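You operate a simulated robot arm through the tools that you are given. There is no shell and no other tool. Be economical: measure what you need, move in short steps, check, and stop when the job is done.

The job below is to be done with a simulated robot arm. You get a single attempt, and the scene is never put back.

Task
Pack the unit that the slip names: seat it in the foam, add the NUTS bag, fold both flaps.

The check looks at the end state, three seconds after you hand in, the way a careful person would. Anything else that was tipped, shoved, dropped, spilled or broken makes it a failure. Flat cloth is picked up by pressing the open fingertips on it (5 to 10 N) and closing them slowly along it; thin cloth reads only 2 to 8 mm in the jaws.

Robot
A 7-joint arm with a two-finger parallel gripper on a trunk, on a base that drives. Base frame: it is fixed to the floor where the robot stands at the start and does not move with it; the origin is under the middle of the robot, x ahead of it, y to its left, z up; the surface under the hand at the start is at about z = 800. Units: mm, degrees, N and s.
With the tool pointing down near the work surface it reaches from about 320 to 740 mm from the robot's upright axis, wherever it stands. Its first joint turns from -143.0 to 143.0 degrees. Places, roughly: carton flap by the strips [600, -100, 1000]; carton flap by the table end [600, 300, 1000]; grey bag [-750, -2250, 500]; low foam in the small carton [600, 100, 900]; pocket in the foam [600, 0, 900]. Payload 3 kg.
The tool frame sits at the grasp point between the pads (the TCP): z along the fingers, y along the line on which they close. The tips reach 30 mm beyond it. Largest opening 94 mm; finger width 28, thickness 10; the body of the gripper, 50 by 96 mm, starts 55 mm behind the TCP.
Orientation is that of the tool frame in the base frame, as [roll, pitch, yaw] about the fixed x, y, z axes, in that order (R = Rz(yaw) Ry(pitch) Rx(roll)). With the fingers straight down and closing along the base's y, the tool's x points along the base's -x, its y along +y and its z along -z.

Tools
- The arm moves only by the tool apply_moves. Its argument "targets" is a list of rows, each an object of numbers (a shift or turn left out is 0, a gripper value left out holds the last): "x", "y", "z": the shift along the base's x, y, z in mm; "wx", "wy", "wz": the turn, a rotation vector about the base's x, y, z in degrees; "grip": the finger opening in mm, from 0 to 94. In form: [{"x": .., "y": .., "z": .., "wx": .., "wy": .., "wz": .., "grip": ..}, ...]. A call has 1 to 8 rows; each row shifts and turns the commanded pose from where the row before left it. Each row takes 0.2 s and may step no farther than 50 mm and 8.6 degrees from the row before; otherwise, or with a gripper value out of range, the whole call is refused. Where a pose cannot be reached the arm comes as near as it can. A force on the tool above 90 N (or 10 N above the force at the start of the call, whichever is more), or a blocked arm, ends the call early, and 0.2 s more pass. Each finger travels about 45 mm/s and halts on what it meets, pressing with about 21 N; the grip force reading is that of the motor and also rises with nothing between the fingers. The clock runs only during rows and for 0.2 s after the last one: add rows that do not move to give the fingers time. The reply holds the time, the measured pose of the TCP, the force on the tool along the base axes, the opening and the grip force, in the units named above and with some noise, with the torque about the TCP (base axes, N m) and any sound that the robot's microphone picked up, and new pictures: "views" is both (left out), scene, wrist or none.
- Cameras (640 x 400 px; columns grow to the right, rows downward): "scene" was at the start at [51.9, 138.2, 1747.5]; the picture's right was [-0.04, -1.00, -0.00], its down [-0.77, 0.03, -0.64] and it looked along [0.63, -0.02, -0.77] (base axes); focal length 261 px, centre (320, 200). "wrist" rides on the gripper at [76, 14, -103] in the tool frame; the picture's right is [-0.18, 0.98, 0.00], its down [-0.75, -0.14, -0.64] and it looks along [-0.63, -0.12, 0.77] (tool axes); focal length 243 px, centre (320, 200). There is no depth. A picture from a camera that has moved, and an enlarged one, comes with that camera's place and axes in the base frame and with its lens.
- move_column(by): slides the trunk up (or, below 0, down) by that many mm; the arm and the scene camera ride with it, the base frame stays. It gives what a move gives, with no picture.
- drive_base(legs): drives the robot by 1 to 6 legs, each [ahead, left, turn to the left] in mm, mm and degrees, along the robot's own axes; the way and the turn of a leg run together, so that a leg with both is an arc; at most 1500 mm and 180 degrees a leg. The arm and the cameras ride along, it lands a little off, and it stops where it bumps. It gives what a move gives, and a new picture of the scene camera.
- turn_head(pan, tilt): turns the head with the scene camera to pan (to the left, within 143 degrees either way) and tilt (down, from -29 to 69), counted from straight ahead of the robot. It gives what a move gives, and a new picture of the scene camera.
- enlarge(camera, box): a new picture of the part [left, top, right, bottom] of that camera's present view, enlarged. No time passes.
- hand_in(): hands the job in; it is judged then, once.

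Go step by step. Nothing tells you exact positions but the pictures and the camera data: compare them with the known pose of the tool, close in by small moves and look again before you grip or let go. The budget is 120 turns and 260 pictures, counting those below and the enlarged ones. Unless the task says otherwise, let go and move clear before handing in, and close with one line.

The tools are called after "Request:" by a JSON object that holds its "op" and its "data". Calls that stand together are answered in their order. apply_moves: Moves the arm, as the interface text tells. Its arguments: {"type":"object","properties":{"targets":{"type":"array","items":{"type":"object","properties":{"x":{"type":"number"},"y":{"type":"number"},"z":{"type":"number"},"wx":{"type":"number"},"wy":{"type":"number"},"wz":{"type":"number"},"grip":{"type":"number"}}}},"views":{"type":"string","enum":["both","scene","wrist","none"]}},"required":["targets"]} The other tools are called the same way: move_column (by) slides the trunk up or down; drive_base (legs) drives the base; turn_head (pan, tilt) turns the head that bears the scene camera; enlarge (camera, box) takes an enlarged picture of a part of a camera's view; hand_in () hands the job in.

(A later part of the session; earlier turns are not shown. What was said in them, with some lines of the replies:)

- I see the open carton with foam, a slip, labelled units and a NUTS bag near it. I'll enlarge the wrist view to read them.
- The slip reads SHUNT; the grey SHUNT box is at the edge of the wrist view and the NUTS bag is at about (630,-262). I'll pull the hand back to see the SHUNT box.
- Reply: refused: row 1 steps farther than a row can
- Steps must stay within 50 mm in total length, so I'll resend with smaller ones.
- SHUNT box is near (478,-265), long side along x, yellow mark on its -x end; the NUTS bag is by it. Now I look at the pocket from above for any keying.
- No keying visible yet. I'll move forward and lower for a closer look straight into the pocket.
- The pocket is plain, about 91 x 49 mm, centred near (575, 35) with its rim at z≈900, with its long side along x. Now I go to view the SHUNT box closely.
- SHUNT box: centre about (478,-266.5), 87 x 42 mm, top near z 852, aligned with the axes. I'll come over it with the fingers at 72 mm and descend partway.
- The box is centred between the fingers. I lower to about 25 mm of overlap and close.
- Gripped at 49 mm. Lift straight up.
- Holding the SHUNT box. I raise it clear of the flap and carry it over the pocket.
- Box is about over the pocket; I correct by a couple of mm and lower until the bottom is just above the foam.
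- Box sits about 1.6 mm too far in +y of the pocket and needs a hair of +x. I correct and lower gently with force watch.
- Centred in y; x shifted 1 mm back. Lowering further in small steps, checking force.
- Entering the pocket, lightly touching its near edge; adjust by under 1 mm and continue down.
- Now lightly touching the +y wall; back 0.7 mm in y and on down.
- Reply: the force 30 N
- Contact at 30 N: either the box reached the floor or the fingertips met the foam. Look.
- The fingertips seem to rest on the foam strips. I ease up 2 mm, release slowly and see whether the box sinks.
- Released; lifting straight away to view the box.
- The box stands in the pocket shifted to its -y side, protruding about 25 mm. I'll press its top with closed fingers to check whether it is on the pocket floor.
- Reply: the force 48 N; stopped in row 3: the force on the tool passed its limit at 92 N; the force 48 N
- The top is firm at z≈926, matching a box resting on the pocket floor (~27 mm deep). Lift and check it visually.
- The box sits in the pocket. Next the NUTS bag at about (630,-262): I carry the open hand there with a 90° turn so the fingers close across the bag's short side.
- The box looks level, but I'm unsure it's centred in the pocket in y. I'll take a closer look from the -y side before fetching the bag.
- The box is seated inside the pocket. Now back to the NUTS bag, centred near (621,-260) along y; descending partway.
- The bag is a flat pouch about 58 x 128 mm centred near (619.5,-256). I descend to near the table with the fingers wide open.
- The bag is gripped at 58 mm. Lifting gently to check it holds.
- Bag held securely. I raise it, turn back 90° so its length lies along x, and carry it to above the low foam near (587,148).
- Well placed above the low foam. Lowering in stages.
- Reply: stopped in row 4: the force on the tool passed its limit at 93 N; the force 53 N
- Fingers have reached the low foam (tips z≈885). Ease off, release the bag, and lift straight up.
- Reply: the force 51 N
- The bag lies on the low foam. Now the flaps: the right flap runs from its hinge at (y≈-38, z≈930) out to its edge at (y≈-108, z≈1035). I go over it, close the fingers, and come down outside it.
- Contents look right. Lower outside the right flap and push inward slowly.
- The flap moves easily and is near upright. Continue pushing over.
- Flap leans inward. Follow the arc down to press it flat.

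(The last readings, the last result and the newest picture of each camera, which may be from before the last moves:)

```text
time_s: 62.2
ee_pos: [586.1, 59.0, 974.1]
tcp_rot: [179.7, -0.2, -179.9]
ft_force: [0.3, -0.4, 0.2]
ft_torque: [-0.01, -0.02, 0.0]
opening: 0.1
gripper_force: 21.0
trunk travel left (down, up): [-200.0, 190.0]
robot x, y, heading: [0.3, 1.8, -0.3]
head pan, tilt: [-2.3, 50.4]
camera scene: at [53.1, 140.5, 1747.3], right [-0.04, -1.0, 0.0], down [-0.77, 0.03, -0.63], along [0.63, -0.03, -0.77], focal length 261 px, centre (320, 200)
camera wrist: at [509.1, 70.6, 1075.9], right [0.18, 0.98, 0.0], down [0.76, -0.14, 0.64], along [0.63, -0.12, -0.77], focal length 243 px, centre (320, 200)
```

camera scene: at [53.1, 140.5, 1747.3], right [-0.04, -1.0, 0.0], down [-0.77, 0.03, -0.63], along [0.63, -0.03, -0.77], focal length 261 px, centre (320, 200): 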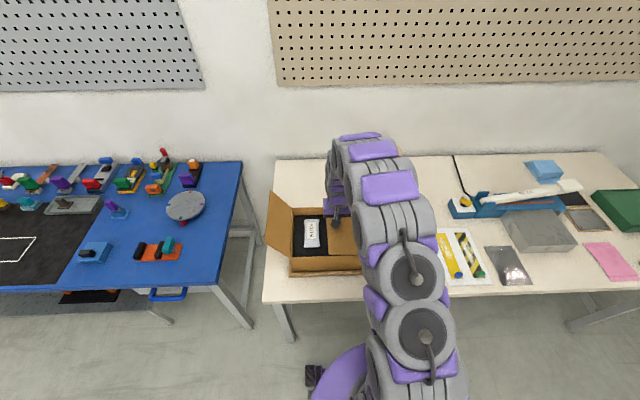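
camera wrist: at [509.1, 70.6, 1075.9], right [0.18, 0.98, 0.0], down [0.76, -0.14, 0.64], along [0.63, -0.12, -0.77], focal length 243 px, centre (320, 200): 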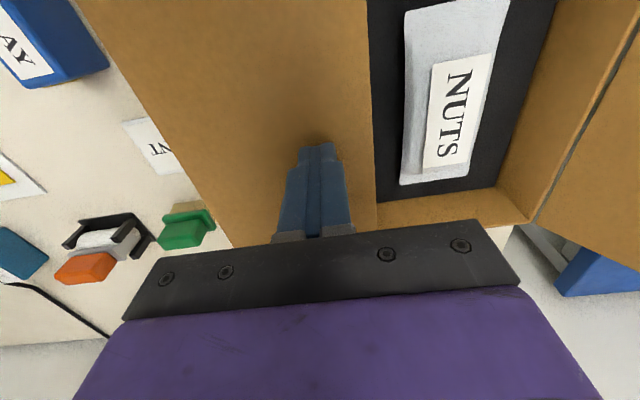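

Request:
{"op": "apply_moves", "data": {"targets": [{"z": -4}, {"z": -3}, {"z": -3}, {}], "views": "none"}}

Request:
{"op": "apply_moves", "data": {"targets": [{"z": -2}, {"z": -2}, {}], "views": "both"}}

```text
time_s: 63.2
ee_pos: [584.8, 59.3, 963.9]
tcp_rot: [179.8, 0.0, -180.0]
ft_force: [-1.3, -0.4, 18.7]
ft_torque: [-0.1, 0.02, 0.02]
opening: 0.0
gripper_force: 21.2
trunk travel left (down, up): [-200.0, 190.0]
robot x, y, heading: [1.6, 4.3, -0.0]
head pan, tilt: [-2.3, 50.4]
```

```text
time_s: 64.0
ee_pos: [584.5, 59.3, 962.4]
tcp_rot: [179.8, 0.3, -179.9]
ft_force: [7.7, 0.2, 51.3]
ft_torque: [-0.18, 0.05, 0.04]
opening: 0.1
gripper_force: 21.1
trunk travel left (down, up): [-200.0, 190.0]
robot x, y, heading: [2.9, 1.7, 0.2]
head pan, tilt: [-2.3, 50.4]
camera scene: at [45.5, 139.5, 1748.2], right [-0.04, -1.0, 0.0], down [-0.77, 0.03, -0.64], along [0.64, -0.03, -0.77], focal length 261 px, centre (320, 200)
camera wrist: at [507.2, 70.6, 1064.1], right [0.18, 0.98, 0.0], down [0.75, -0.14, 0.65], along [0.64, -0.11, -0.76], focal length 243 px, centre (320, 200)
```

scene: 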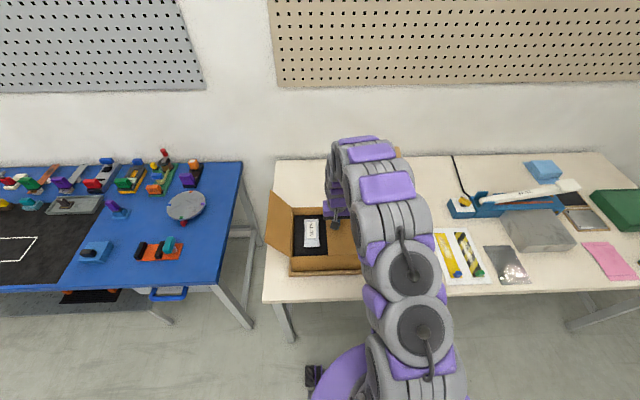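
wrist: 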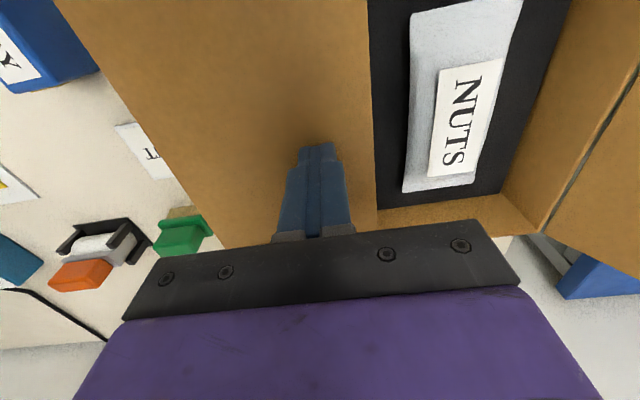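

The flap is down on the box. I lift off, check it stays, and move over to outside the left flap.

Request:
{"op": "apply_moves", "data": {"targets": [{"z": 20}, {"z": 45}, {"z": 49}, {"z": 49}, {"z": 40}, {"y": 49}, {"y": 49}, {"y": 49}], "views": "both"}}

Request:
{"op": "enlarge", "data": {"camera": "wrist", "box": [0, 0, 400, 200]}}

```text
time_s: 65.8
ee_pos: [583.7, 209.8, 1162.3]
tcp_rot: [179.8, -0.3, -179.9]
ft_force: [-0.4, 0.7, -1.1]
ft_torque: [0.02, 0.0, 0.0]
opening: 0.0
gripper_force: 20.9
trunk travel left (down, up): [-200.0, 190.0]
robot x, y, heading: [-0.2, 1.7, -0.0]
head pan, tilt: [-2.3, 50.4]
camera scene: at [53.0, 146.5, 1746.8], right [-0.04, -1.0, 0.0], down [-0.77, 0.03, -0.63], along [0.63, -0.03, -0.77], focal length 261 px, centre (320, 200)
camera wrist: at [507.2, 222.4, 1264.5], right [0.18, 0.98, 0.0], down [0.76, -0.14, 0.64], along [0.63, -0.12, -0.77], focal length 243 px, centre (320, 200)
```

scene: 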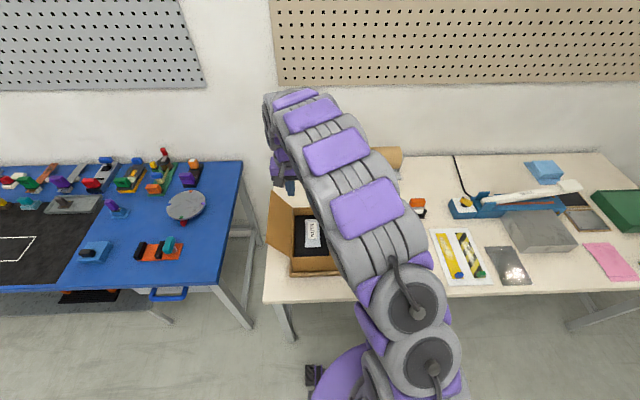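
wrist: 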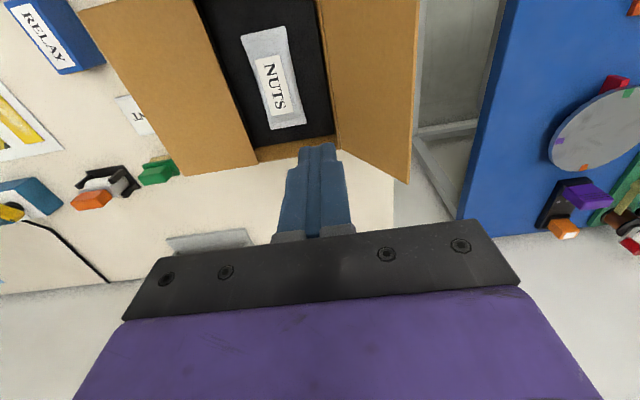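

```text
1.60 times, centred on (200, 100) of wrist
camera zoom: at [507.2, 222.4, 1264.5], right [0.18, 0.98, 0.0], down [0.76, -0.14, 0.64], along [0.63, -0.12, -0.77], focal length 388 px, centre (512, 360)
```

zoom: 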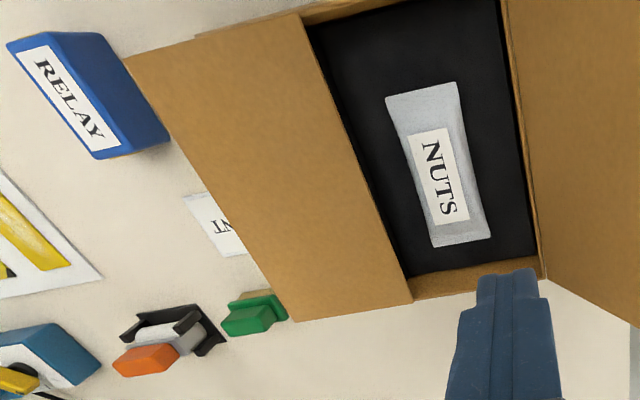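

Right flap stays down. Now outside the left flap.

Request:
{"op": "apply_moves", "data": {"targets": [{"y": 49}, {"y": 49}, {"y": 45}, {"z": -30}, {}], "views": "both"}}

```text
time_s: 67.0
ee_pos: [584.8, 347.0, 1134.3]
tcp_rot: [179.7, -0.2, -180.0]
ft_force: [1.1, -0.1, -0.3]
ft_torque: [-0.03, 0.02, 0.01]
opening: 0.0
gripper_force: 21.1
trunk travel left (down, up): [-200.0, 190.0]
robot x, y, heading: [1.9, 2.8, 0.0]
head pan, tilt: [-2.3, 50.4]
camera scene: at [52.4, 139.1, 1747.4], right [-0.04, -1.0, 0.0], down [-0.77, 0.03, -0.64], along [0.63, -0.03, -0.77], focal length 261 px, centre (320, 200)
camera wrist: at [508.4, 359.0, 1236.1], right [0.18, 0.98, 0.0], down [0.76, -0.14, 0.64], along [0.63, -0.11, -0.77], focal length 243 px, centre (320, 200)
```

scene: 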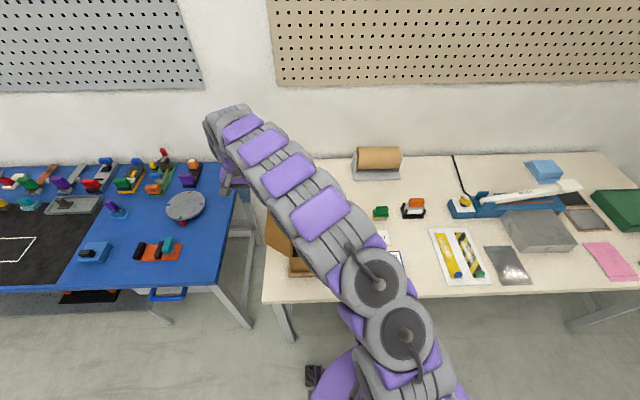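
wrist: 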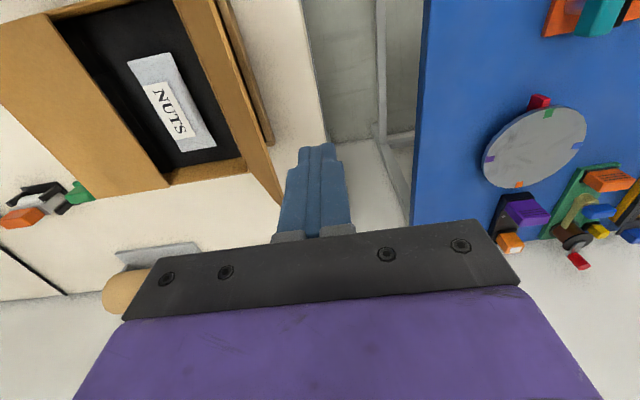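

Request:
{"op": "apply_moves", "data": {"targets": [{"z": -49}, {"z": -49}, {"z": -6}, {"y": -20}, {"y": -15}, {"y": -15}, {"y": -15}, {}], "views": "both"}}

```text
time_s: 68.8
ee_pos: [583.8, 283.9, 1028.2]
tcp_rot: [179.9, -0.3, -179.9]
ft_force: [0.0, -0.2, 0.3]
ft_torque: [0.05, 0.02, -0.02]
opening: 0.0
gripper_force: 21.1
trunk travel left (down, up): [-200.0, 190.0]
robot x, y, heading: [1.6, 1.5, 0.3]
head pan, tilt: [-2.3, 50.4]
camera scene: at [53.0, 142.9, 1747.1], right [-0.04, -1.0, 0.0], down [-0.77, 0.03, -0.63], along [0.63, -0.03, -0.77], focal length 261 px, centre (320, 200)
camera wrist: at [506.8, 296.0, 1130.1], right [0.18, 0.98, 0.0], down [0.76, -0.14, 0.64], along [0.63, -0.12, -0.77], focal length 243 px, centre (320, 200)
```

scene: 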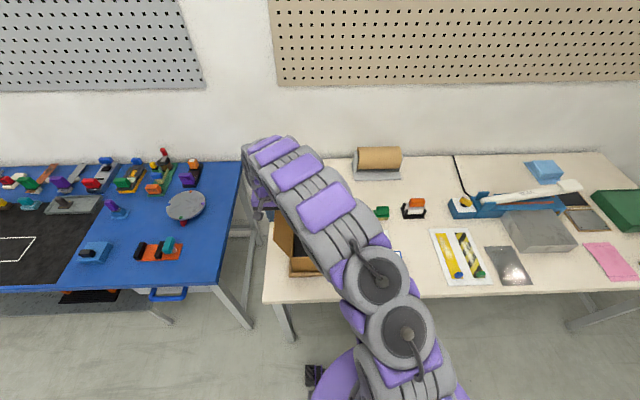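
wrist: 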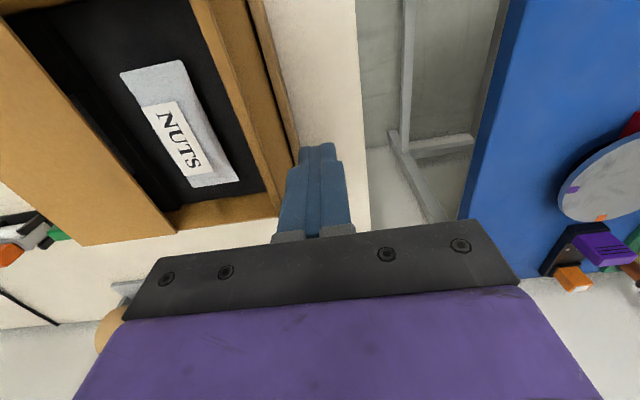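

Request:
{"op": "apply_moves", "data": {"targets": [{"y": -15}, {"y": -15}, {"y": -15}, {"y": -15}, {"y": -15}, {"y": -15}, {"y": -15}, {}], "views": "both"}}

```text
time_s: 70.6
ee_pos: [583.9, 176.9, 1029.1]
tcp_rot: [179.9, -0.2, 180.0]
ft_force: [-0.2, 0.1, 0.3]
ft_torque: [0.0, -0.01, -0.01]
opening: 0.1
gripper_force: 21.1
trunk travel left (down, up): [-200.0, 190.0]
robot x, y, heading: [-0.0, 0.9, -0.0]
head pan, tilt: [-2.3, 50.4]
camera scene: at [52.9, 141.6, 1747.2], right [-0.04, -1.0, 0.0], down [-0.77, 0.03, -0.63], along [0.63, -0.03, -0.77], focal length 261 px, centre (320, 200)
camera wrist: at [507.2, 189.3, 1130.7], right [0.18, 0.98, 0.0], down [0.76, -0.14, 0.64], along [0.63, -0.12, -0.77], focal length 243 px, centre (320, 200)
```

scene: 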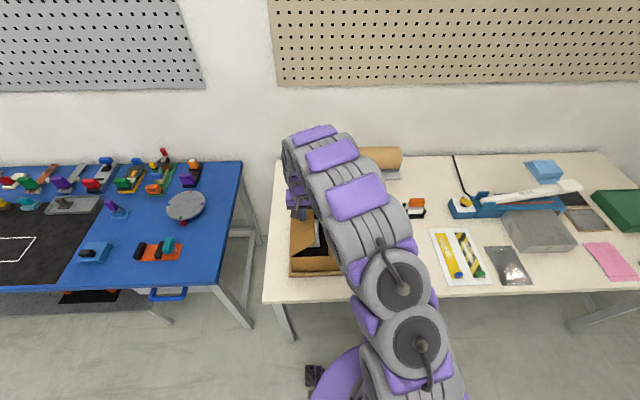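
wrist: 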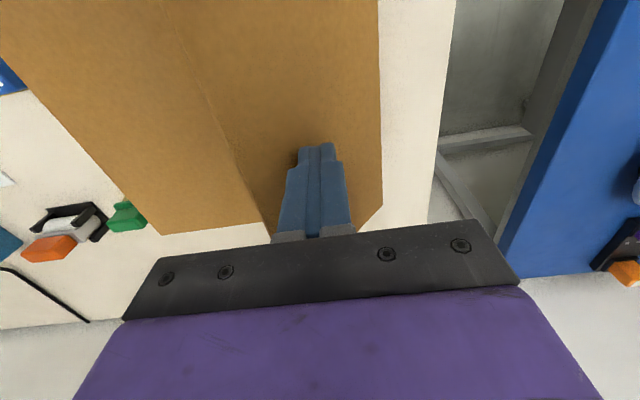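

Request:
{"op": "apply_moves", "data": {"targets": [{"y": -13}, {"y": -12}, {"y": -11, "z": -15}, {"y": -9, "z": -15}, {"y": -6, "z": -14}, {"y": -3, "z": -10}, {"z": -4}, {}], "views": "wrist"}}

Request:
{"op": "apply_moves", "data": {"targets": [{"z": -3}, {"z": -3}, {}], "views": "wrist"}}

```text
time_s: 72.4
ee_pos: [585.3, 125.3, 969.5]
tcp_rot: [179.8, -0.2, -180.0]
ft_force: [0.2, -0.2, 0.0]
ft_torque: [-0.01, -0.01, 0.0]
opening: 0.1
gripper_force: 20.9
trunk travel left (down, up): [-200.0, 190.0]
robot x, y, heading: [3.2, -2.4, 0.1]
head pan, tilt: [-2.3, 50.4]
camera wrist: at [508.5, 137.0, 1072.2], right [0.18, 0.98, 0.0], down [0.76, -0.14, 0.64], along [0.63, -0.12, -0.77], focal length 243 px, centre (320, 200)
```

wrist: 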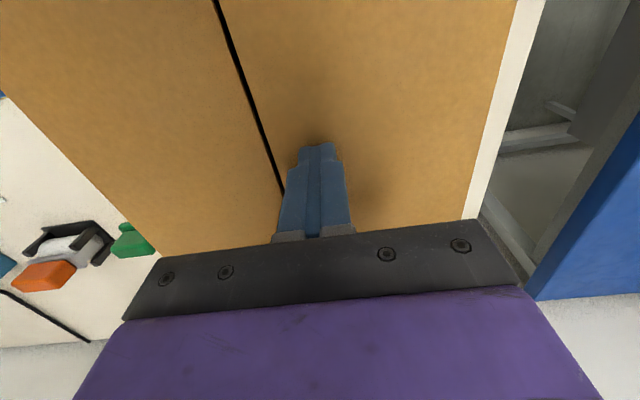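

```text
time_s: 73.2
ee_pos: [584.9, 125.3, 964.7]
tcp_rot: [179.8, 0.1, -179.9]
ft_force: [1.0, 0.1, 14.8]
ft_torque: [0.01, -0.04, 0.02]
opening: 0.2
gripper_force: 21.1
trunk travel left (down, up): [-200.0, 190.0]
robot x, y, heading: [0.4, -6.9, 0.0]
head pan, tilt: [-2.3, 50.4]
camera wrist: at [507.9, 136.9, 1066.6], right [0.18, 0.98, 0.0], down [0.75, -0.14, 0.64], along [0.63, -0.12, -0.77], focal length 243 px, centre (320, 200)
```

wrist: 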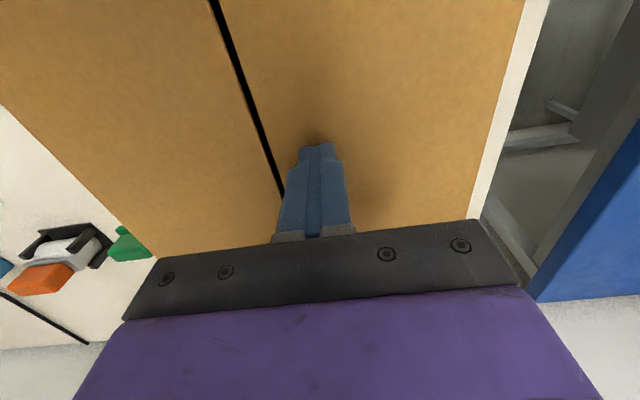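

Both flaps are flat. I lift off and move clear to check the result.

Request:
{"op": "apply_moves", "data": {"targets": [{"z": 20}, {"z": 49}, {"z": 49}, {"z": 49}, {"z": 40}, {"y": -45, "x": -20}, {"y": -45, "x": -20}, {"y": -45, "x": -20}], "views": "none"}}

Request:
{"op": "apply_moves", "data": {"targets": [{"y": -45, "x": -20}, {"y": -45, "x": -20}, {"y": -45, "x": -20}, {"y": -45}, {"y": -45}, {}], "views": "both"}}

Request:
{"op": "enlarge", "data": {"camera": "scene", "box": [250, 170, 450, 300]}}

```text
time_s: 75.0
ee_pos: [525.9, -11.7, 1171.0]
tcp_rot: [179.7, -0.2, -179.9]
ft_force: [-1.0, 0.8, 0.3]
ft_torque: [-0.02, 0.02, -0.01]
opening: 0.1
gripper_force: 21.1
trunk travel left (down, up): [-200.0, 190.0]
robot x, y, heading: [2.4, -1.3, 0.0]
head pan, tilt: [-2.3, 50.4]
```

```text
time_s: 76.4
ee_pos: [467.7, -234.0, 1170.9]
tcp_rot: [179.8, -0.2, -179.9]
ft_force: [-0.1, 0.0, -0.3]
ft_torque: [-0.02, 0.01, 0.0]
opening: 0.0
gripper_force: 20.8
trunk travel left (down, up): [-200.0, 190.0]
robot x, y, heading: [2.9, -3.0, -0.1]
head pan, tilt: [-2.3, 50.4]
camera scene: at [51.7, 136.4, 1747.7], right [-0.04, -1.0, 0.0], down [-0.77, 0.03, -0.64], along [0.63, -0.02, -0.77], focal length 261 px, centre (320, 200)
camera wrist: at [390.3, -222.6, 1274.3], right [0.18, 0.98, 0.0], down [0.76, -0.14, 0.64], along [0.63, -0.11, -0.77], focal length 243 px, centre (320, 200)
```

scene: 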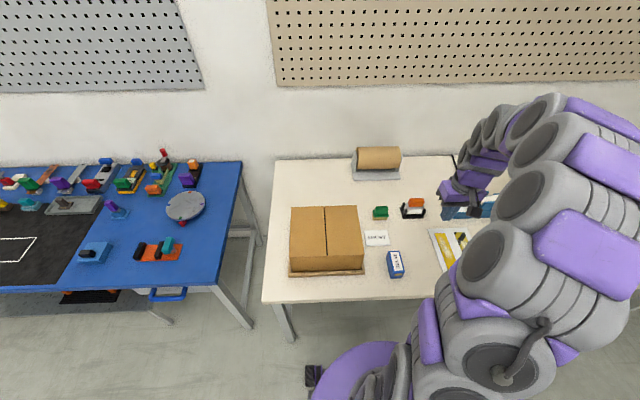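
wrist: 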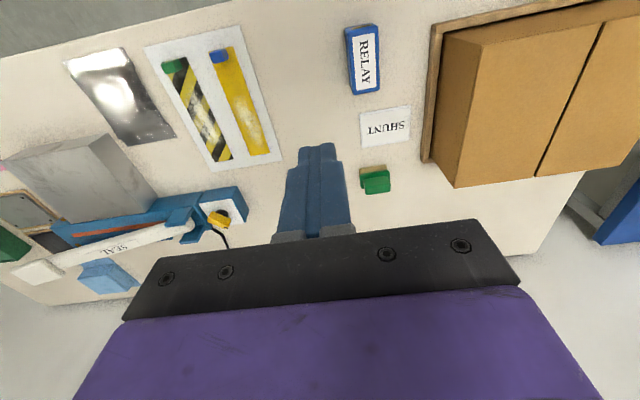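

```text
3.08 times, centred on (350, 235) of scene
camera zoom: at [51.7, 136.4, 1747.7], right [-0.04, -1.0, 0.0], down [-0.77, 0.03, -0.64], along [0.63, -0.02, -0.77], focal length 803 px, centre (228, 92)
```

zoom: 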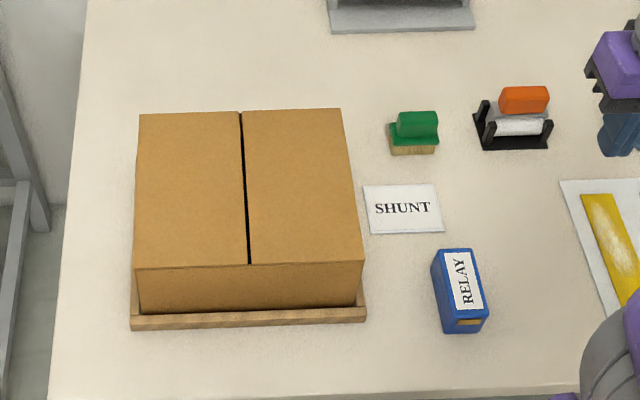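

The carton is closed with both flaps flat, the slip and the other items I can see are where they were, and the hand is clear. Handing in.

Request:
{"op": "hand_in", "data": {}}

```text
The job is handed in.
```

The SHUNT unit is in the foam pocket, the NUTS bag is on the low foam beside it, and both carton flaps are folded flat; the job is handed in.
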